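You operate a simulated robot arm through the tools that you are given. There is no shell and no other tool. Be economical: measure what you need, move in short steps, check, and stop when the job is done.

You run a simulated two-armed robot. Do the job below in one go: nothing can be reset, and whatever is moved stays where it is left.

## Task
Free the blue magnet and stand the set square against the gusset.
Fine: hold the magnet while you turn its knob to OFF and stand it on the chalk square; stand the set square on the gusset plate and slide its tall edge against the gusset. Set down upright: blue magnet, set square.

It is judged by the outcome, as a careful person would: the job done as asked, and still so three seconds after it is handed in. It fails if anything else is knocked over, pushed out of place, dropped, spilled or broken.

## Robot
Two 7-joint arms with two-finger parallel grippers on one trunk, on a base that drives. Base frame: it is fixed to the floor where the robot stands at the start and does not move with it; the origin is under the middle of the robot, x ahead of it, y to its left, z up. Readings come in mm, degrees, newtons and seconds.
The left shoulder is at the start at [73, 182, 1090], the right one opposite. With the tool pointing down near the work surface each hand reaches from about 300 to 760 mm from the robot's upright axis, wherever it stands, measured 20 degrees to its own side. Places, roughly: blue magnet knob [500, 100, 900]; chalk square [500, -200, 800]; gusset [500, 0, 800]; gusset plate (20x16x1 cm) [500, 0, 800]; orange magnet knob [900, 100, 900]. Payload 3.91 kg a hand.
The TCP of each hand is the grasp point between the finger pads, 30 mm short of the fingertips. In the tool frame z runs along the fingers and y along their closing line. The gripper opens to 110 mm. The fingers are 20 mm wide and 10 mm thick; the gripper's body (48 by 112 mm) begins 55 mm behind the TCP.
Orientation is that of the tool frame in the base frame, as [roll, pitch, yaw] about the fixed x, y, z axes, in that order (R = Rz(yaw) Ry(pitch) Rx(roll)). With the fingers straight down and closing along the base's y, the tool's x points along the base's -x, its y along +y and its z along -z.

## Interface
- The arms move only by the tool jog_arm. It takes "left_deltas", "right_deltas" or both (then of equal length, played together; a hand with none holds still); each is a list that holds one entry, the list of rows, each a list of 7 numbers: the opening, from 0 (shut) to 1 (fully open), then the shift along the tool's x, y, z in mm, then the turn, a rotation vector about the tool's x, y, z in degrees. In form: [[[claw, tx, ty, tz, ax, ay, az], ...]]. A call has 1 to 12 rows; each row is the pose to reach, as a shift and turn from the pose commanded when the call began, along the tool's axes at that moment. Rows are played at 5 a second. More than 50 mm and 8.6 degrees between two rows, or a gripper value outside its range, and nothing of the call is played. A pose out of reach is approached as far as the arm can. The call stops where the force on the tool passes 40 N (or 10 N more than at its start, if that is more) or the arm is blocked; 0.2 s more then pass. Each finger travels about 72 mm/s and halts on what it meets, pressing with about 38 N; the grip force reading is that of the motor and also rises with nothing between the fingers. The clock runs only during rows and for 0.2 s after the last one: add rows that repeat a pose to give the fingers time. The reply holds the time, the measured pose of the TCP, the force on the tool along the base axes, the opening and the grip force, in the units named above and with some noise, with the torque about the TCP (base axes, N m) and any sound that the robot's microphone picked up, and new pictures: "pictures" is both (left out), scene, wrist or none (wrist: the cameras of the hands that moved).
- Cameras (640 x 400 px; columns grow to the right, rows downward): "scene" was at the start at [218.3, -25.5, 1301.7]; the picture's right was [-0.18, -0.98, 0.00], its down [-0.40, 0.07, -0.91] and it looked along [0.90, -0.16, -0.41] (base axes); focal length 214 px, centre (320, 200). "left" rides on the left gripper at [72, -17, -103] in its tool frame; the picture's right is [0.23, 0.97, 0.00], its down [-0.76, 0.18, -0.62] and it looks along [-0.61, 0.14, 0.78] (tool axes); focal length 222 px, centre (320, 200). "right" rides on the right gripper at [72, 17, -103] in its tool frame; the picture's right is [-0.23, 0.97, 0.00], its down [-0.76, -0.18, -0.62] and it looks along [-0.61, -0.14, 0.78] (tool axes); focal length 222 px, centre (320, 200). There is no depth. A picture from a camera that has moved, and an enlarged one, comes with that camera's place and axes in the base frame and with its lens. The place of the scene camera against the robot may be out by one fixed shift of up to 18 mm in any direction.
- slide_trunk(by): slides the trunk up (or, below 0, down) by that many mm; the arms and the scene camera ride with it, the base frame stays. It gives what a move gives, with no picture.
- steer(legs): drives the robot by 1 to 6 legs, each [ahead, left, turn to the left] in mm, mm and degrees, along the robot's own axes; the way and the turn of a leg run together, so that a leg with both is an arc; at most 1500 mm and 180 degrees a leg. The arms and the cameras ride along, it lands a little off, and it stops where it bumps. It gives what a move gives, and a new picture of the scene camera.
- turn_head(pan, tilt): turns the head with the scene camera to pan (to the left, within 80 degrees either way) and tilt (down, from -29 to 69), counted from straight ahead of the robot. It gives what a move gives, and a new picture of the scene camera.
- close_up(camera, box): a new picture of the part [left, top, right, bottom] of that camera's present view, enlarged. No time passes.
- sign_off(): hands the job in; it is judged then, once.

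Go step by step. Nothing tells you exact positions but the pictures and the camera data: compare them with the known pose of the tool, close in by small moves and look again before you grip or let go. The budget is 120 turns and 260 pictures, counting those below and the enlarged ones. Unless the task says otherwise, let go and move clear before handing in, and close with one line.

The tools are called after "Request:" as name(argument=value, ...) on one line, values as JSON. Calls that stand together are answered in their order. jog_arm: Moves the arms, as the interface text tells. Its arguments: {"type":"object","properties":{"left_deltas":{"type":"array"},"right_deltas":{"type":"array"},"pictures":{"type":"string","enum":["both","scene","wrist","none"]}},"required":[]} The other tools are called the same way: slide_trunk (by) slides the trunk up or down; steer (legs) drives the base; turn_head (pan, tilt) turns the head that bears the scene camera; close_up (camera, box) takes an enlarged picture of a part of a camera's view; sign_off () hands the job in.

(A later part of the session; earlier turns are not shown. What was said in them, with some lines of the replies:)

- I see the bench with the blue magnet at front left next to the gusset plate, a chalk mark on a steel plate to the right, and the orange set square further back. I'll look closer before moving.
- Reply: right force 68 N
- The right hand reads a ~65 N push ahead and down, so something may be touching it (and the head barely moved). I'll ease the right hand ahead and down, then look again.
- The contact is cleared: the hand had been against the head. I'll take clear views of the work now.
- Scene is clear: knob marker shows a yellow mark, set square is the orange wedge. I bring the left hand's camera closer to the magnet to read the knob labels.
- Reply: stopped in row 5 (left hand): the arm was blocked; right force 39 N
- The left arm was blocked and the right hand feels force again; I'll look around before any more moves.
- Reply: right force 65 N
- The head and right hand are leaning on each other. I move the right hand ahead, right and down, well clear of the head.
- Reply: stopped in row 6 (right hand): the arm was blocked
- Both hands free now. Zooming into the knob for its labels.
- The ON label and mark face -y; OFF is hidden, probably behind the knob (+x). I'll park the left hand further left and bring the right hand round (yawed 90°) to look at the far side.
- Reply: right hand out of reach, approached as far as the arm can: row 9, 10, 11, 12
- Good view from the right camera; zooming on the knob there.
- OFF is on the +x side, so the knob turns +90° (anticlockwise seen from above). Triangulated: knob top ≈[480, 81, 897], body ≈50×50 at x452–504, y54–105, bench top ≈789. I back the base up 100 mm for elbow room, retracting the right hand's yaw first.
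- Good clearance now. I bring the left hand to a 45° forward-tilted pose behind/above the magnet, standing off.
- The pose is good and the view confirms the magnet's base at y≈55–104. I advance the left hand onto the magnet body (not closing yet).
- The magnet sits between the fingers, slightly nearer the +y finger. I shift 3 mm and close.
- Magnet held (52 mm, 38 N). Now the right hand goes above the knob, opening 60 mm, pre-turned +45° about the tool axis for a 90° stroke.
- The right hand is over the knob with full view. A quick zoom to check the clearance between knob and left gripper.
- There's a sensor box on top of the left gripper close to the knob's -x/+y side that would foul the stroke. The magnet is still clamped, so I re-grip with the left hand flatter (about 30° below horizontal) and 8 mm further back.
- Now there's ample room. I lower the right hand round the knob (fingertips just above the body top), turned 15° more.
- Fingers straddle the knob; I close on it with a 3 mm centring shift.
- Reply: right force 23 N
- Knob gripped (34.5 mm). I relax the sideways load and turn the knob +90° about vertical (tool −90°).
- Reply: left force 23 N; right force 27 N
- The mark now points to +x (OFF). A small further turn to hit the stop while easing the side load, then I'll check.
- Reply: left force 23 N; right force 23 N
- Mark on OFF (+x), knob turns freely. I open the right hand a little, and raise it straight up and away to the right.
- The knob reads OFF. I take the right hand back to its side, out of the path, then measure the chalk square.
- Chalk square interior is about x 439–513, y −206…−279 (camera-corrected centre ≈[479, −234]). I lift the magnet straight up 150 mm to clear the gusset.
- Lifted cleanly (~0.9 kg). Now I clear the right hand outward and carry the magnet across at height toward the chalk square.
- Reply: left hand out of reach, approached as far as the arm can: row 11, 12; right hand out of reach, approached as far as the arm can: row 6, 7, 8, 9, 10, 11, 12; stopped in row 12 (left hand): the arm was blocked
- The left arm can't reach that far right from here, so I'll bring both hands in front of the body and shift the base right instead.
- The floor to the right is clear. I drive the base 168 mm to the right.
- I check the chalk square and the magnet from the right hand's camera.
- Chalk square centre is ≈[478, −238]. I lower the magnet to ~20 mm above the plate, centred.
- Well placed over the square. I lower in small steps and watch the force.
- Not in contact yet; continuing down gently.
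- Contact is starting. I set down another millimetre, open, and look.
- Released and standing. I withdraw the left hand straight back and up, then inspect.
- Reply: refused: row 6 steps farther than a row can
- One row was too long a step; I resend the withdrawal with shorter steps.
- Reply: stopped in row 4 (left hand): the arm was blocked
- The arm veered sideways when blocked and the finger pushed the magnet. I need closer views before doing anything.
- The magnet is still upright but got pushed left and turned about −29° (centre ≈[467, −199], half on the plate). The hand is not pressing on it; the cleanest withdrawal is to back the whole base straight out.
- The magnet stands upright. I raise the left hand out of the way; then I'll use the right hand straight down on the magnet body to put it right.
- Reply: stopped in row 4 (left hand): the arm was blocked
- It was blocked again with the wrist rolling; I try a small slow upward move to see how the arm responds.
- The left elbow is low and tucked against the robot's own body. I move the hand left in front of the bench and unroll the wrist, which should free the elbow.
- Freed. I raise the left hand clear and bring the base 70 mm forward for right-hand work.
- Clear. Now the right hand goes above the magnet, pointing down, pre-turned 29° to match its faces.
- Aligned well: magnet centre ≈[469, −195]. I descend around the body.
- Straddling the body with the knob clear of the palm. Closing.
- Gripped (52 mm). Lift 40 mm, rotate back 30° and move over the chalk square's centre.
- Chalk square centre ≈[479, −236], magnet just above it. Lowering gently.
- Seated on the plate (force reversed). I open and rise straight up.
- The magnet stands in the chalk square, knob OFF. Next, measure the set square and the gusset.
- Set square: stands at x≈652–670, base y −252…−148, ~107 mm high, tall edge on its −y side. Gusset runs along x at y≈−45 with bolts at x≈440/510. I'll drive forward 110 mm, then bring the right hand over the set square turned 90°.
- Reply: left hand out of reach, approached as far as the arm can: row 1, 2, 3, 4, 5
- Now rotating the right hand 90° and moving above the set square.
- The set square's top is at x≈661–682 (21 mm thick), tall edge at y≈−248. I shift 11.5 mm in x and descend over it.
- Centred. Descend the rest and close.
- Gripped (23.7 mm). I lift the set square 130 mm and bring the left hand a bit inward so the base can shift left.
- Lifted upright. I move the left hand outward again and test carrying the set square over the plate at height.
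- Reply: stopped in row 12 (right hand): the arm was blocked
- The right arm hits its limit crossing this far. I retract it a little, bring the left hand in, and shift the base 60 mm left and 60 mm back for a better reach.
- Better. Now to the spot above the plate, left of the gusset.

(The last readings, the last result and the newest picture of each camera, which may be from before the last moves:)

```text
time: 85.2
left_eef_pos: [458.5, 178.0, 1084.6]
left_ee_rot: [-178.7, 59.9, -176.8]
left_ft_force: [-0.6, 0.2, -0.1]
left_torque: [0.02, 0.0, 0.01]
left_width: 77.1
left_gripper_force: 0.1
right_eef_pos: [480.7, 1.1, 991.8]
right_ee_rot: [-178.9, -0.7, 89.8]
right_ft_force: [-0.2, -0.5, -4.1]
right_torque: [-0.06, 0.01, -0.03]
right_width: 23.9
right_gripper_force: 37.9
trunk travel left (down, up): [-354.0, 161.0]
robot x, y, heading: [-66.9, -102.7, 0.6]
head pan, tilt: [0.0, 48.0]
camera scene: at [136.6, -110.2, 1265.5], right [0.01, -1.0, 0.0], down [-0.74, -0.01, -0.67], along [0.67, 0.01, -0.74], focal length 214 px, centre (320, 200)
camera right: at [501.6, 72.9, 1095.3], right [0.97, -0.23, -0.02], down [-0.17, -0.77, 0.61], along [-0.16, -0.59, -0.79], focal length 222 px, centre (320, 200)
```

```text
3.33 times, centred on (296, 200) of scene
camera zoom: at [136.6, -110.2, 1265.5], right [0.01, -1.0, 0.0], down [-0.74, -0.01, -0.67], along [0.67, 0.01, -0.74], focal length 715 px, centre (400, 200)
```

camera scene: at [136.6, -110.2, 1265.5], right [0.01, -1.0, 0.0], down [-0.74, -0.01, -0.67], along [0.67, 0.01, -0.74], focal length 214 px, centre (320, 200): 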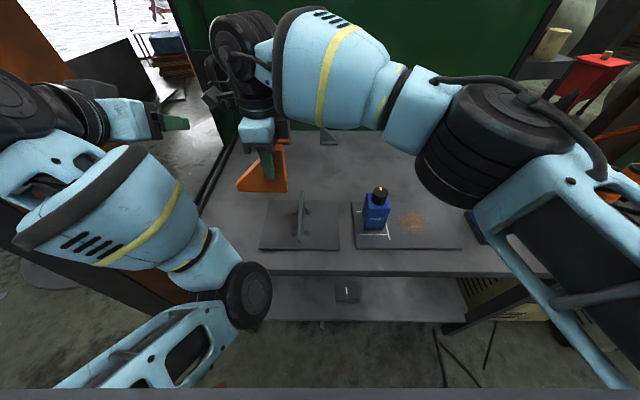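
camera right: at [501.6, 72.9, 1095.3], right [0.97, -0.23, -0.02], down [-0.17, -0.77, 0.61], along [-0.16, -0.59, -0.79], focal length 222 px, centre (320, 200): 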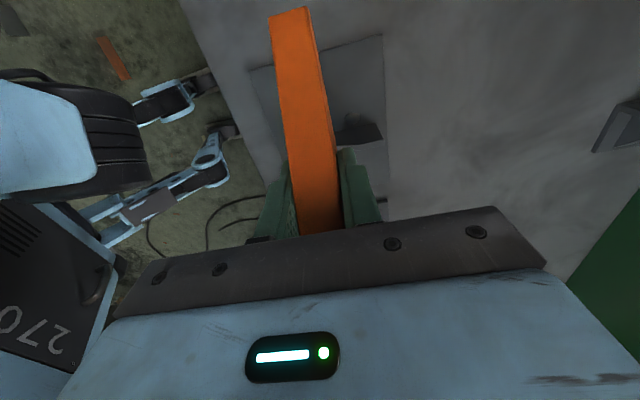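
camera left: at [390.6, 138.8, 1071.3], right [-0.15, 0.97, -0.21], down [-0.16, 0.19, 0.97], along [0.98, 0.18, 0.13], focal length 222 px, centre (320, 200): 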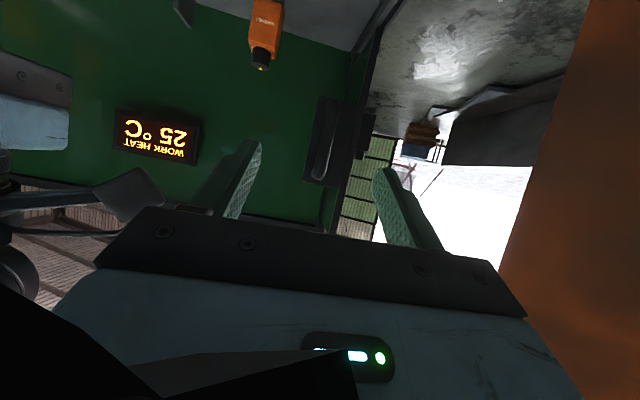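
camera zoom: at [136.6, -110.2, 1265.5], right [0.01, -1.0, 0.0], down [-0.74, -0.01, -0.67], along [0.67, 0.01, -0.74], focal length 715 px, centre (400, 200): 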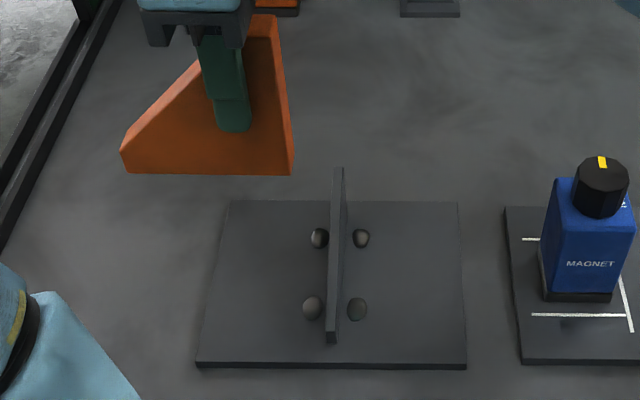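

In place above the plate. Bolt midpoint x≈476, gusset's left face y≈−46. I lower to just above the plate with ~20 mm standoff from the gusset.

Request:
jog_arm(right_deltas=[[[0.1, 0, -2, 25, -0.6, 0, 0], [0.1, 0, -4.5, 50, -0.6, 0, 0], [0.1, 0, -4.5, 75, -0.6, 0, 0], [0.1, 0, -4.5, 95, -0.6, 0, 0], [0.1, 0, -4.5, 110, -0.6, 0, 0], [0.1, 0, -4.5, 118, -0.6, 0, 0], [0.1, 0, -4.5, 118, -0.6, 0, 0]]], pictures="both")

Request:
close_up(camera="scene", box=[200, 140, 392, 260])

```text
time: 86.8
left_eef_pos: [457.2, 177.8, 1083.2]
left_ee_rot: [-178.7, 59.9, -176.9]
left_ft_force: [-1.0, 0.4, 0.2]
left_torque: [0.0, -0.01, 0.0]
left_width: 77.5
left_gripper_force: 0.1
right_eef_pos: [473.5, 3.6, 872.8]
right_ee_rot: [-179.6, -0.7, 89.8]
right_ft_force: [-0.2, -0.8, -4.7]
right_torque: [-0.07, -0.04, 0.0]
right_width: 23.8
right_gripper_force: 38.3
trunk travel left (down, up): [-354.0, 161.0]
robot x, y, heading: [-70.1, -101.5, 0.6]
head pan, tilt: [0.0, 48.0]
camera scene: at [136.4, -110.0, 1265.5], right [0.01, -1.0, 0.0], down [-0.74, -0.01, -0.67], along [0.67, 0.01, -0.74], focal length 214 px, centre (320, 200)
camera right: at [493.5, 75.6, 976.3], right [0.97, -0.23, -0.01], down [-0.18, -0.77, 0.61], along [-0.15, -0.6, -0.79], focal length 222 px, centre (320, 200)
```

scene: 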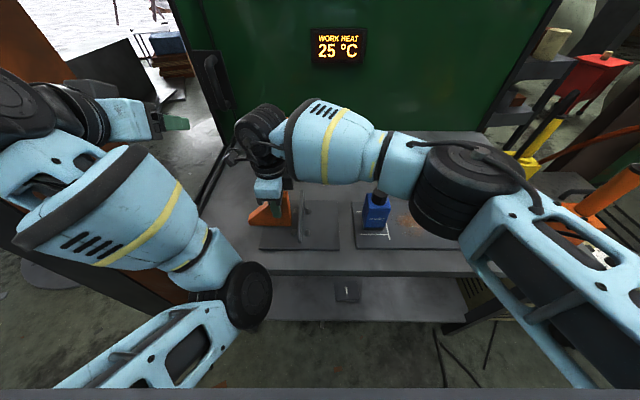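
right: 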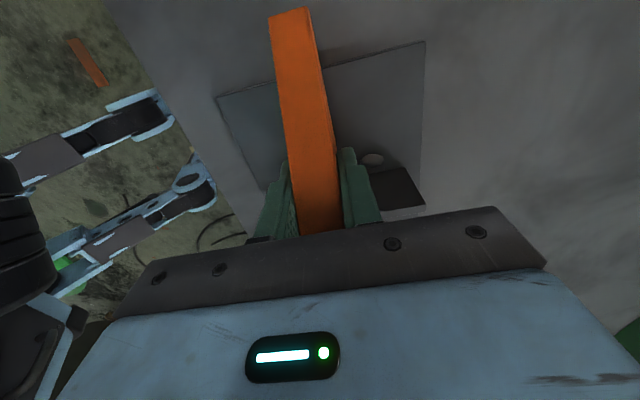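

```text
3.33 times, centred on (296, 200) of scene
camera zoom: at [136.4, -110.0, 1265.5], right [0.01, -1.0, 0.0], down [-0.74, -0.01, -0.67], along [0.67, 0.01, -0.74], focal length 715 px, centre (400, 200)
```

zoom: 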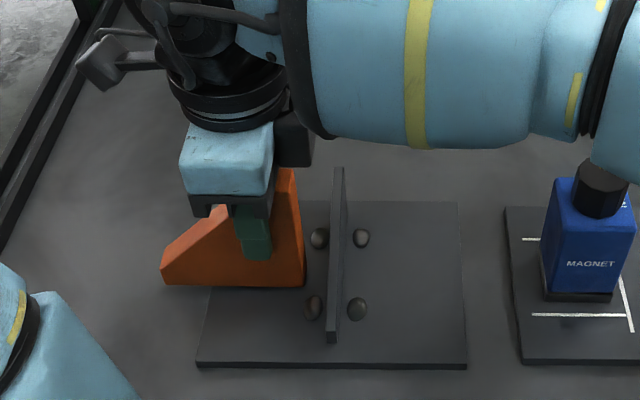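

The set square hangs between the bolt lines, ~7 mm over the plate. Lowering to touch.

Request:
jog_arm(right_deltas=[[[0.1, 0, 1, 3, 0, 0, 0], [0.1, 0, 1, 5, 0, 0, 0], [0.1, 0, 1, 6, 0, 0, 0], [0.1, 0, 1, 7, 0, 0, 0], [0.1, 0, 1, 7, 0, 0, 0]]], pictures="none")

```text
time: 88.0
left_eef_pos: [457.7, 177.1, 1083.5]
left_ee_rot: [-178.7, 60.0, -176.8]
left_ft_force: [-0.5, -0.6, -0.2]
left_torque: [0.02, -0.01, -0.02]
left_width: 77.0
left_gripper_force: 0.0
right_eef_pos: [474.9, 4.2, 868.9]
right_ee_rot: [-179.8, -0.9, 89.7]
right_ft_force: [1.6, 2.7, 9.0]
right_torque: [-0.25, -0.35, 0.12]
right_width: 24.1
right_gripper_force: 37.8
trunk travel left (down, up): [-354.0, 161.0]
robot x, y, heading: [-66.3, -104.2, 0.5]
head pan, tilt: [0.0, 48.0]
```

On the plate. I ease up 1.5 mm of pressure and slide toward the gusset in small steps.

Request:
jog_arm(right_deltas=[[[0.1, 0, 0, -1.5, 0, 0, 0], [0.1, -3, 0, -1.5, 0, 0, 0], [0.1, -6, 0, -1.5, 0, 0, 0], [0.1, -9, 0, -1.5, 0, 0, 0], [0.1, -12, 0, -1.5, 0, 0, 0], [0.1, -15, 0, -1.5, 0, 0, 0], [0.1, -17, 0, -1.5, 0, 0, 0], [0.1, -17, 0, -1.5, 0, 0, 0]]], pictures="wrist")

Request:
close_up(camera="scene", box=[240, 180, 336, 240])

```text
time: 89.8
left_eef_pos: [458.1, 178.6, 1082.8]
left_ee_rot: [-178.7, 59.9, -176.8]
left_ft_force: [-0.6, -1.0, 0.0]
left_torque: [-0.03, 0.0, 0.01]
left_width: 77.1
left_gripper_force: 0.1
right_eef_pos: [475.9, -13.0, 868.7]
right_ee_rot: [-179.6, -0.9, 89.8]
right_ft_force: [0.1, 0.0, -3.5]
right_torque: [-0.12, -0.02, 0.02]
right_width: 23.7
right_gripper_force: 37.7
trunk travel left (down, up): [-354.0, 161.0]
robot x, y, heading: [-69.6, -105.7, 0.6]
head pan, tilt: [0.0, 48.0]
camera right: at [494.5, 57.5, 971.4], right [0.97, -0.23, -0.01], down [-0.18, -0.77, 0.61], along [-0.15, -0.6, -0.79], focal length 222 px, centre (320, 200)
```

right: 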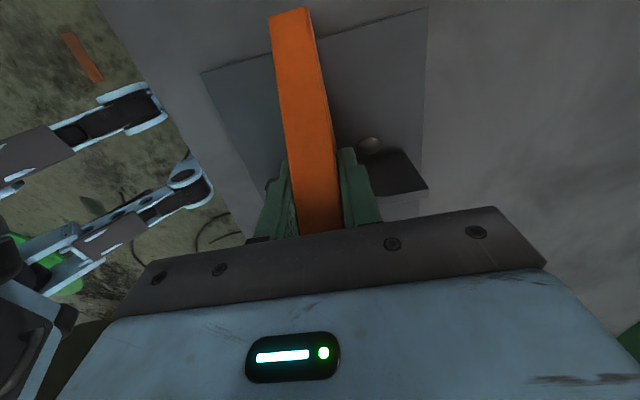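

```text
6.67 times, centred on (288, 210) of scene
camera zoom: at [136.3, -110.0, 1265.5], right [0.01, -1.0, 0.0], down [-0.74, -0.01, -0.67], along [0.67, 0.01, -0.74], focal length 1430 px, centre (533, 133)
```

zoom: 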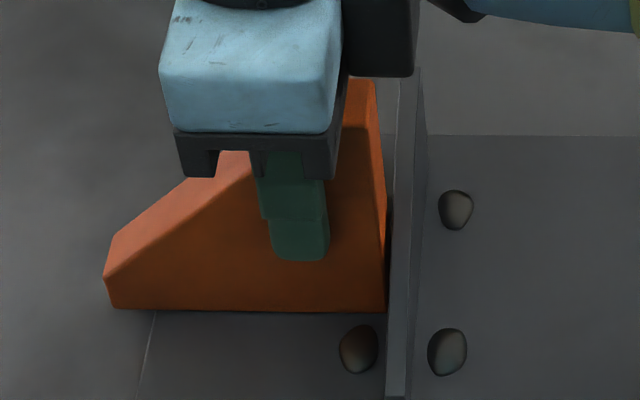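

Only a few mm gap remains. Continue in 1 mm steps.

Request:
jog_arm(right_deltas=[[[0.1, -1, 0, 0, 0, 0, 0], [0.1, -2, 0, 0, 0, 0, 0], [0.1, -3, 0, 0, 0, 0, 0], [0.1, -4, 0, 0, 0, 0, 0], [0.1, -4, 0, 0, 0, 0, 0]]], pictures="none")

Request:
close_up(camera="scene", box=[240, 180, 336, 240])

```text
time: 91.0
left_eef_pos: [456.0, 177.9, 1083.5]
left_ee_rot: [-178.7, 59.9, -176.7]
left_ft_force: [0.2, -0.6, -0.4]
left_torque: [-0.02, -0.01, -0.03]
left_width: 77.0
left_gripper_force: 0.1
right_eef_pos: [475.4, -15.9, 867.6]
right_ee_rot: [-179.6, -0.8, 89.9]
right_ft_force: [0.6, 3.7, 1.3]
right_torque: [-0.06, -0.12, 0.1]
right_width: 23.9
right_gripper_force: 37.3
trunk travel left (down, up): [-354.0, 161.0]
robot x, y, heading: [-65.8, -104.2, 0.5]
head pan, tilt: [0.0, 48.0]
```

```text
6.67 times, centred on (288, 210) of scene
camera zoom: at [136.1, -109.6, 1265.6], right [0.01, -1.0, 0.0], down [-0.74, -0.01, -0.67], along [0.67, 0.01, -0.74], focal length 1430 px, centre (533, 133)
```

zoom: 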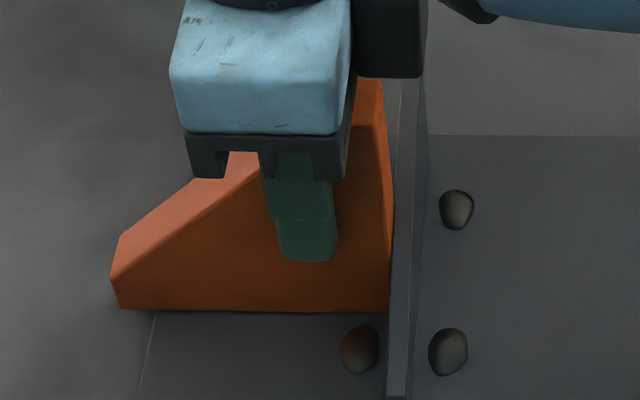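

Request:
jog_arm(right_deltas=[[[0.1, -0.7, 0, 0, 0, 0, 0], [0.1, -1.4, 0, 0, 0, 0, 0], [0.1, -2, 0, 0, 0, 0, 0], [0.1, -2, 0, 0, 0, 0, 0]]], pictures="wrist")

Request:
close_up(camera="scene", box=[240, 180, 336, 240])

```text
time: 92.0
left_eef_pos: [456.8, 179.3, 1084.2]
left_ee_rot: [-178.6, 59.9, -176.6]
left_ft_force: [-0.1, 0.5, -0.2]
left_torque: [0.01, 0.02, -0.05]
left_width: 77.0
left_gripper_force: 0.0
right_eef_pos: [473.7, -16.8, 868.1]
right_ee_rot: [-179.7, -0.9, 90.0]
right_ft_force: [4.7, 14.8, -0.7]
right_torque: [0.85, -0.42, 0.26]
right_width: 24.0
right_gripper_force: 37.6
trunk travel left (down, up): [-354.0, 161.0]
robot x, y, heading: [-70.2, -104.5, 0.8]
head pan, tilt: [0.0, 48.0]
camera right: at [493.8, 54.4, 971.6], right [0.97, -0.23, -0.01], down [-0.18, -0.77, 0.61], along [-0.15, -0.59, -0.79], focal length 222 px, centre (320, 200)
```

right: 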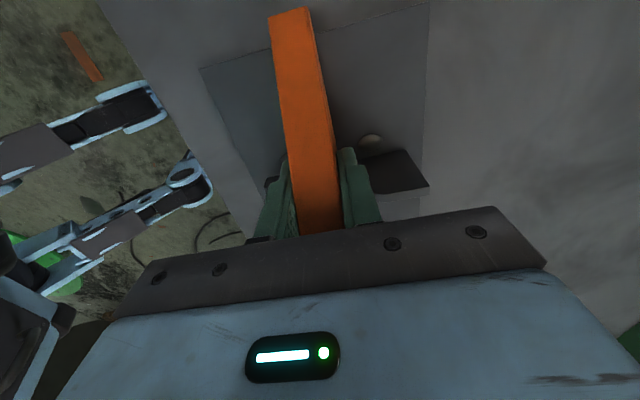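

```text
6.67 times, centred on (288, 210) of scene
camera zoom: at [136.6, -108.4, 1265.5], right [0.01, -1.0, 0.0], down [-0.74, -0.01, -0.67], along [0.67, 0.01, -0.74], focal length 1430 px, centre (533, 133)
```

zoom: 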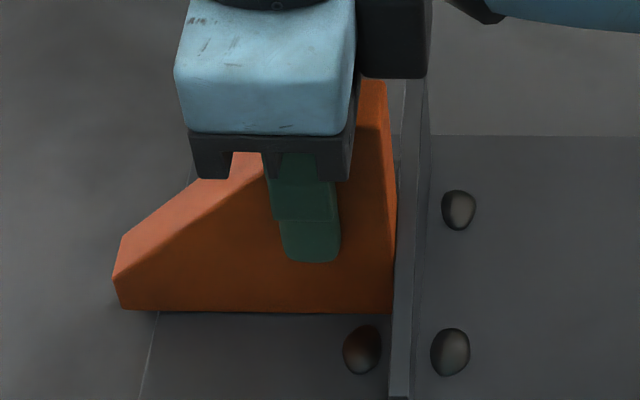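

Contact with the gusset (15 N). I relax the push slightly, seat it down, and open.

Request:
jog_arm(right_deltas=[[[0.1, 0.8, 0, 0.8, 0, 0, 0], [0.1, 0.8, 0, 1.5, 0, 0, 0], [0.1, 0.8, 0, 1.5, 0, 0, 0]]], pictures="none")

```text
time: 92.8
left_eef_pos: [457.0, 179.1, 1084.1]
left_ee_rot: [-178.7, 60.0, -176.7]
left_ft_force: [0.4, 0.7, 0.9]
left_torque: [0.0, -0.02, -0.03]
left_width: 77.1
left_gripper_force: 0.1
right_eef_pos: [475.5, -17.2, 867.5]
right_ee_rot: [-179.8, -0.9, 89.9]
right_ft_force: [4.0, 13.2, 14.4]
right_torque: [0.39, -0.51, 0.18]
right_width: 23.6
right_gripper_force: 38.1
trunk travel left (down, up): [-354.0, 161.0]
robot x, y, heading: [-70.4, -100.9, 0.6]
head pan, tilt: [0.0, 48.0]
```

Firmly seated; ease the load a little and release.

Request:
jog_arm(right_deltas=[[[0.1, 0.5, 0, -1, 0, 0, 0], [0.2, 0.5, 0, -1, 0, 0, 0], [0.25, 0.5, 0, -1, 0, 0, 0], [0.35, 0.5, 0, -1, 0, 0, 0], [0.45, 0.5, 0, -1, 0, 0, 0], [0.45, 0.5, 0, -1, 0, 0, 0]]], pictures="wrist")

Request:
close_up(camera="scene", box=[240, 180, 336, 240])

```text
time: 94.2
left_eef_pos: [456.9, 178.0, 1084.2]
left_ee_rot: [-178.7, 59.9, -176.9]
left_ft_force: [-0.1, 0.8, 0.9]
left_torque: [-0.02, 0.0, -0.02]
left_width: 76.9
left_gripper_force: 0.0
right_eef_pos: [474.1, -17.6, 867.8]
right_ee_rot: [-179.5, -0.8, 89.7]
right_ft_force: [0.4, 0.8, 0.3]
right_torque: [-0.03, -0.02, -0.02]
right_width: 49.6
right_gripper_force: 0.1
trunk travel left (down, up): [-354.0, 161.0]
robot x, y, heading: [-68.9, -101.4, 0.6]
head pan, tilt: [0.0, 48.0]
camera right: at [493.5, 53.5, 970.9], right [0.97, -0.23, -0.01], down [-0.18, -0.77, 0.61], along [-0.15, -0.59, -0.79], focal length 222 px, centre (320, 200)
```

right: 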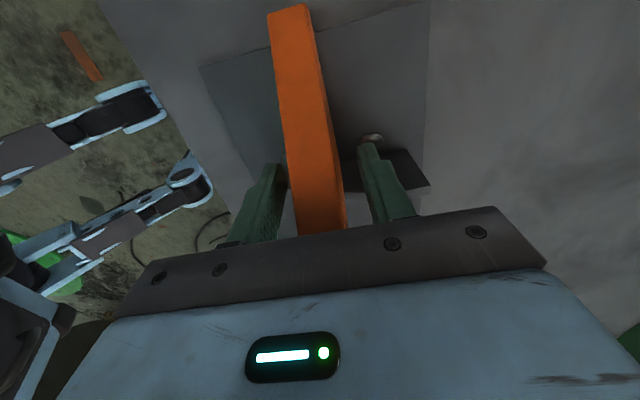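

```text
6.67 times, centred on (288, 210) of scene
camera zoom: at [136.0, -110.0, 1265.6], right [0.01, -1.0, 0.0], down [-0.74, -0.01, -0.67], along [0.67, 0.01, -0.74], focal length 1430 px, centre (533, 133)
```

zoom: 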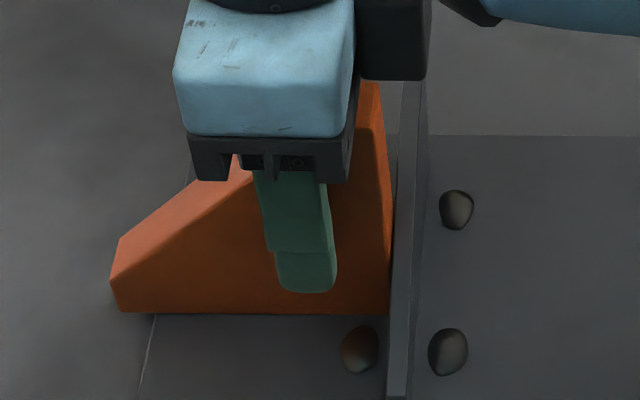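

Released. I raise the hand straight up and inspect the contact.

Request:
jog_arm(right_deltas=[[[0.45, 0, 0, -15, 0, 0, 0], [0.45, 0, 0, -40, 0, 0, 0], [0.45, 0, 0, -70, 0, 0, 0], [0.45, 0, 0, -100, 0, 0, 0], [0.45, 0, 0, -130, 0, 0, 0], [0.45, 0, 0, -130, 0, 0, 0]]], pictures="wrist")

Request:
close_up(camera="scene", box=[250, 180, 346, 240])

Request:
close_up(camera="right", box=[260, 80, 388, 160])

```text
time: 95.6
left_eef_pos: [457.4, 176.9, 1083.1]
left_ee_rot: [-178.8, 59.9, -176.8]
left_ft_force: [-0.5, -0.2, -0.5]
left_torque: [0.03, 0.03, 0.01]
left_width: 77.2
left_gripper_force: 0.2
right_eef_pos: [476.7, -17.5, 996.0]
right_ee_rot: [-179.5, -0.8, 89.9]
right_ft_force: [0.3, 0.5, 0.3]
right_torque: [-0.02, -0.01, 0.03]
right_width: 49.6
right_gripper_force: 0.0
trunk travel left (down, up): [-354.0, 161.0]
robot x, y, heading: [-66.4, -103.6, 0.4]
head pan, tilt: [0.0, 48.0]
camera right: at [494.6, 52.6, 1100.4], right [0.97, -0.23, -0.01], down [-0.18, -0.77, 0.61], along [-0.15, -0.59, -0.79], focal length 222 px, centre (320, 200)
```

right: 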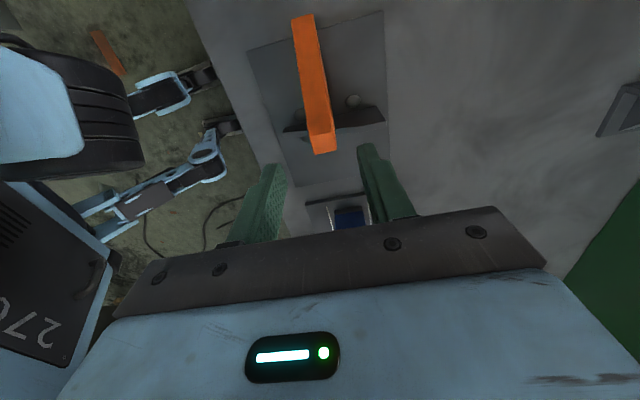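

```text
6.67 times, centred on (298, 210) of scene
camera zoom: at [136.3, -110.1, 1265.5], right [0.01, -1.0, 0.0], down [-0.74, -0.01, -0.67], along [0.67, 0.01, -0.74], focal length 1430 px, centre (467, 133)
```

zoom: 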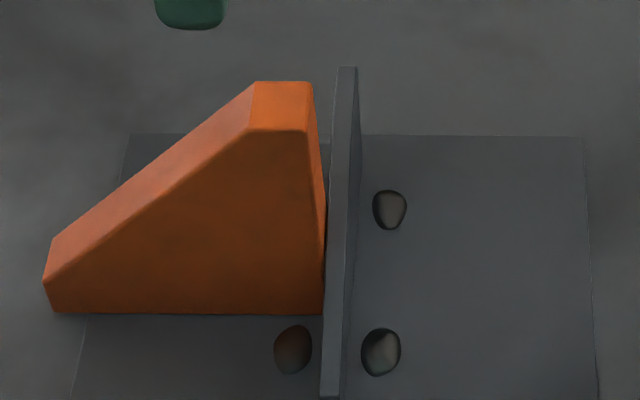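

```text
5.00 times, centred on (324, 120) of right
camera zoom: at [494.6, 52.6, 1100.4], right [0.97, -0.23, -0.01], down [-0.18, -0.77, 0.61], along [-0.15, -0.59, -0.79], focal length 1111 px, centre (300, 600)
```

zoom: 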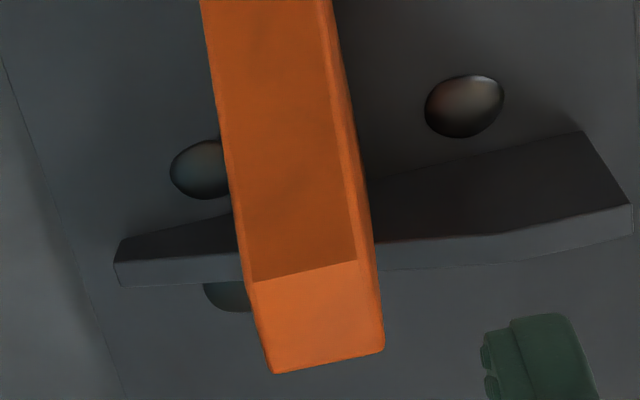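

Set square stands upright at the gusset. To verify the contact I move the right hand so its camera looks straight down the gap.

Request:
jog_arm(right_deltas=[[[0.45, -25, 0, -5, 0, 0, 0], [0.45, -50, 0, -10, 0, 0, 0], [0.45, -75, 0, -15, 0, 0, 0], [0.45, -100, 0, -20, 0, 0, 0], [0.45, -106, -15, -20, 0, 0, 0], [0.45, -106, -15, -20, 0, 0, 0]]], pictures="none")

Request:
close_up(camera="right", box=[256, 0, 384, 80])

```text
time: 97.0
left_eef_pos: [457.6, 177.2, 1083.4]
left_ee_rot: [-178.7, 59.9, -176.7]
left_ft_force: [0.4, -1.2, -0.1]
left_torque: [-0.01, -0.03, 0.0]
left_width: 77.2
left_gripper_force: 0.0
right_eef_pos: [459.0, -124.8, 1015.0]
right_ee_rot: [-179.7, -0.9, 89.8]
right_ft_force: [-0.5, -0.7, -0.3]
right_torque: [-0.01, 0.0, -0.02]
right_width: 49.3
right_gripper_force: 0.1
trunk travel left (down, up): [-354.0, 161.0]
robot x, y, heading: [-69.8, -103.0, 0.8]
head pan, tilt: [0.0, 48.0]
```

```text
5.00 times, centred on (320, 40) of right
camera zoom: at [477.9, -54.3, 1119.9], right [0.97, -0.23, -0.01], down [-0.18, -0.77, 0.61], along [-0.15, -0.59, -0.79], focal length 1111 px, centre (320, 1000)
```

zoom: 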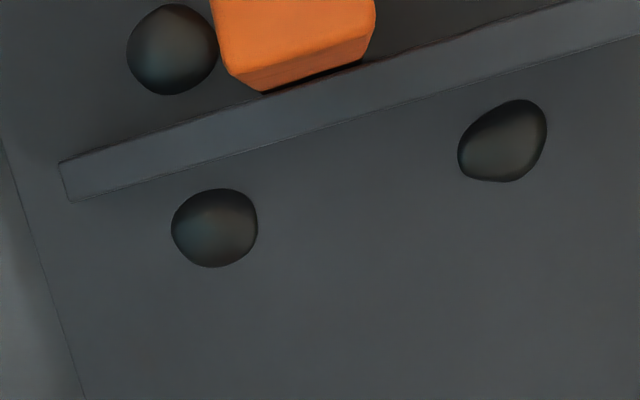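

Request:
close_up(camera="right", box=[292, 0, 340, 30])

```text
13.33 times, centred on (316, 15) of right
camera zoom: at [477.9, -54.3, 1119.9], right [0.97, -0.23, -0.01], down [-0.18, -0.77, 0.61], along [-0.15, -0.59, -0.79], focal length 2962 px, centre (373, 2667)
```

zoom: 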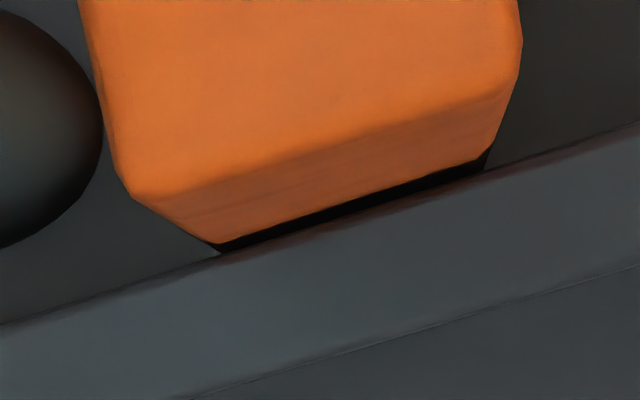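

The contact reads right: the push met the gusset low down (force and torque place it near z≈811), the tall edge is parallel to the gusset with only the dark bottom bevel showing. I lift the right hand clear and take a last overview.

Request:
jog_arm(right_deltas=[[[0.45, 0, 10, -20, 0, 0, 0], [0.45, -20, 30, -40, 0, 0, 0], [0.45, -45, 50, -60, 0, 0, 0], [0.45, -75, 70, -70, 0, 0, 0], [0.45, -105, 90, -70, 0, 0, 0], [0.45, -135, 110, -70, 0, 0, 0], [0.45, -135, 110, -70, 0, 0, 0]]], pictures="scene")

Request:
close_up(camera="scene", box=[220, 120, 476, 280])

```text
time: 98.6
left_eef_pos: [456.8, 177.5, 1082.9]
left_ee_rot: [-178.7, 59.9, -176.8]
left_ft_force: [0.6, -0.9, 0.0]
left_torque: [-0.04, -0.04, -0.02]
left_width: 77.2
left_gripper_force: 0.0
right_eef_pos: [572.4, -260.0, 1083.2]
right_ee_rot: [-179.8, -0.8, 89.8]
right_ft_force: [0.1, 0.7, 0.5]
right_torque: [-0.02, 0.0, -0.02]
right_width: 49.7
right_gripper_force: 0.0
trunk travel left (down, up): [-354.0, 161.0]
robot x, y, heading: [-71.1, -101.1, 0.9]
head pan, tilt: [0.0, 48.0]
camera scene: at [135.9, -109.8, 1265.6], right [0.01, -1.0, 0.0], down [-0.74, -0.01, -0.67], along [0.67, 0.01, -0.74], focal length 214 px, centre (320, 200)
```

scene: 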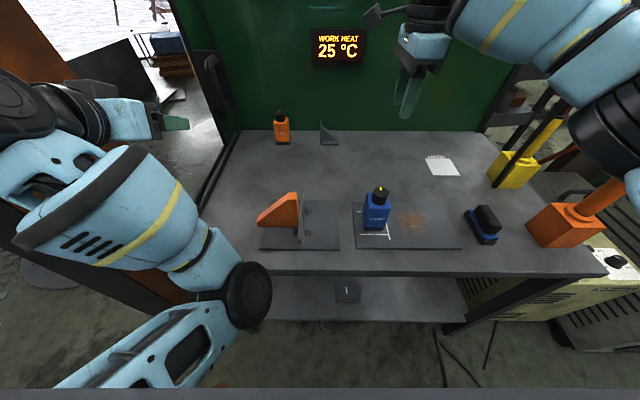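

```text
2.50 times, centred on (348, 200) of scene
camera zoom: at [135.9, -109.8, 1265.6], right [0.01, -1.0, 0.0], down [-0.74, -0.01, -0.67], along [0.67, 0.01, -0.74], focal length 536 px, centre (250, 200)
```

zoom: 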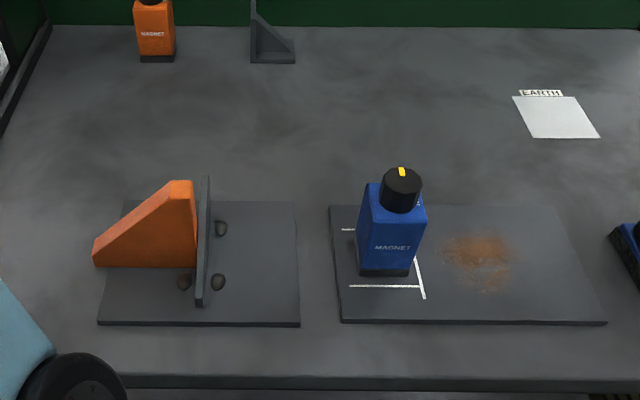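

The magnet stands upright inside the chalk square with its knob at OFF. The set square stands on the plate with its tall edge at the gusset, nothing else has moved, and both hands are clear, so I'm handing in.

Request:
sign_off()

```text
The job is handed in.
```

I handed the job in with the blue magnet switched OFF and upright on the chalk square, and the set square upright on the gusset plate with its tall edge against the gusset. While I was withdrawing after first setting the magnet down, the left hand knocked it partly off the square. It stayed upright, and I put it back. I judged the gusset contact from the push force and a close-up that shows a thin dark line at the base of the tall edge, so a gap of 1–2 mm is possible.
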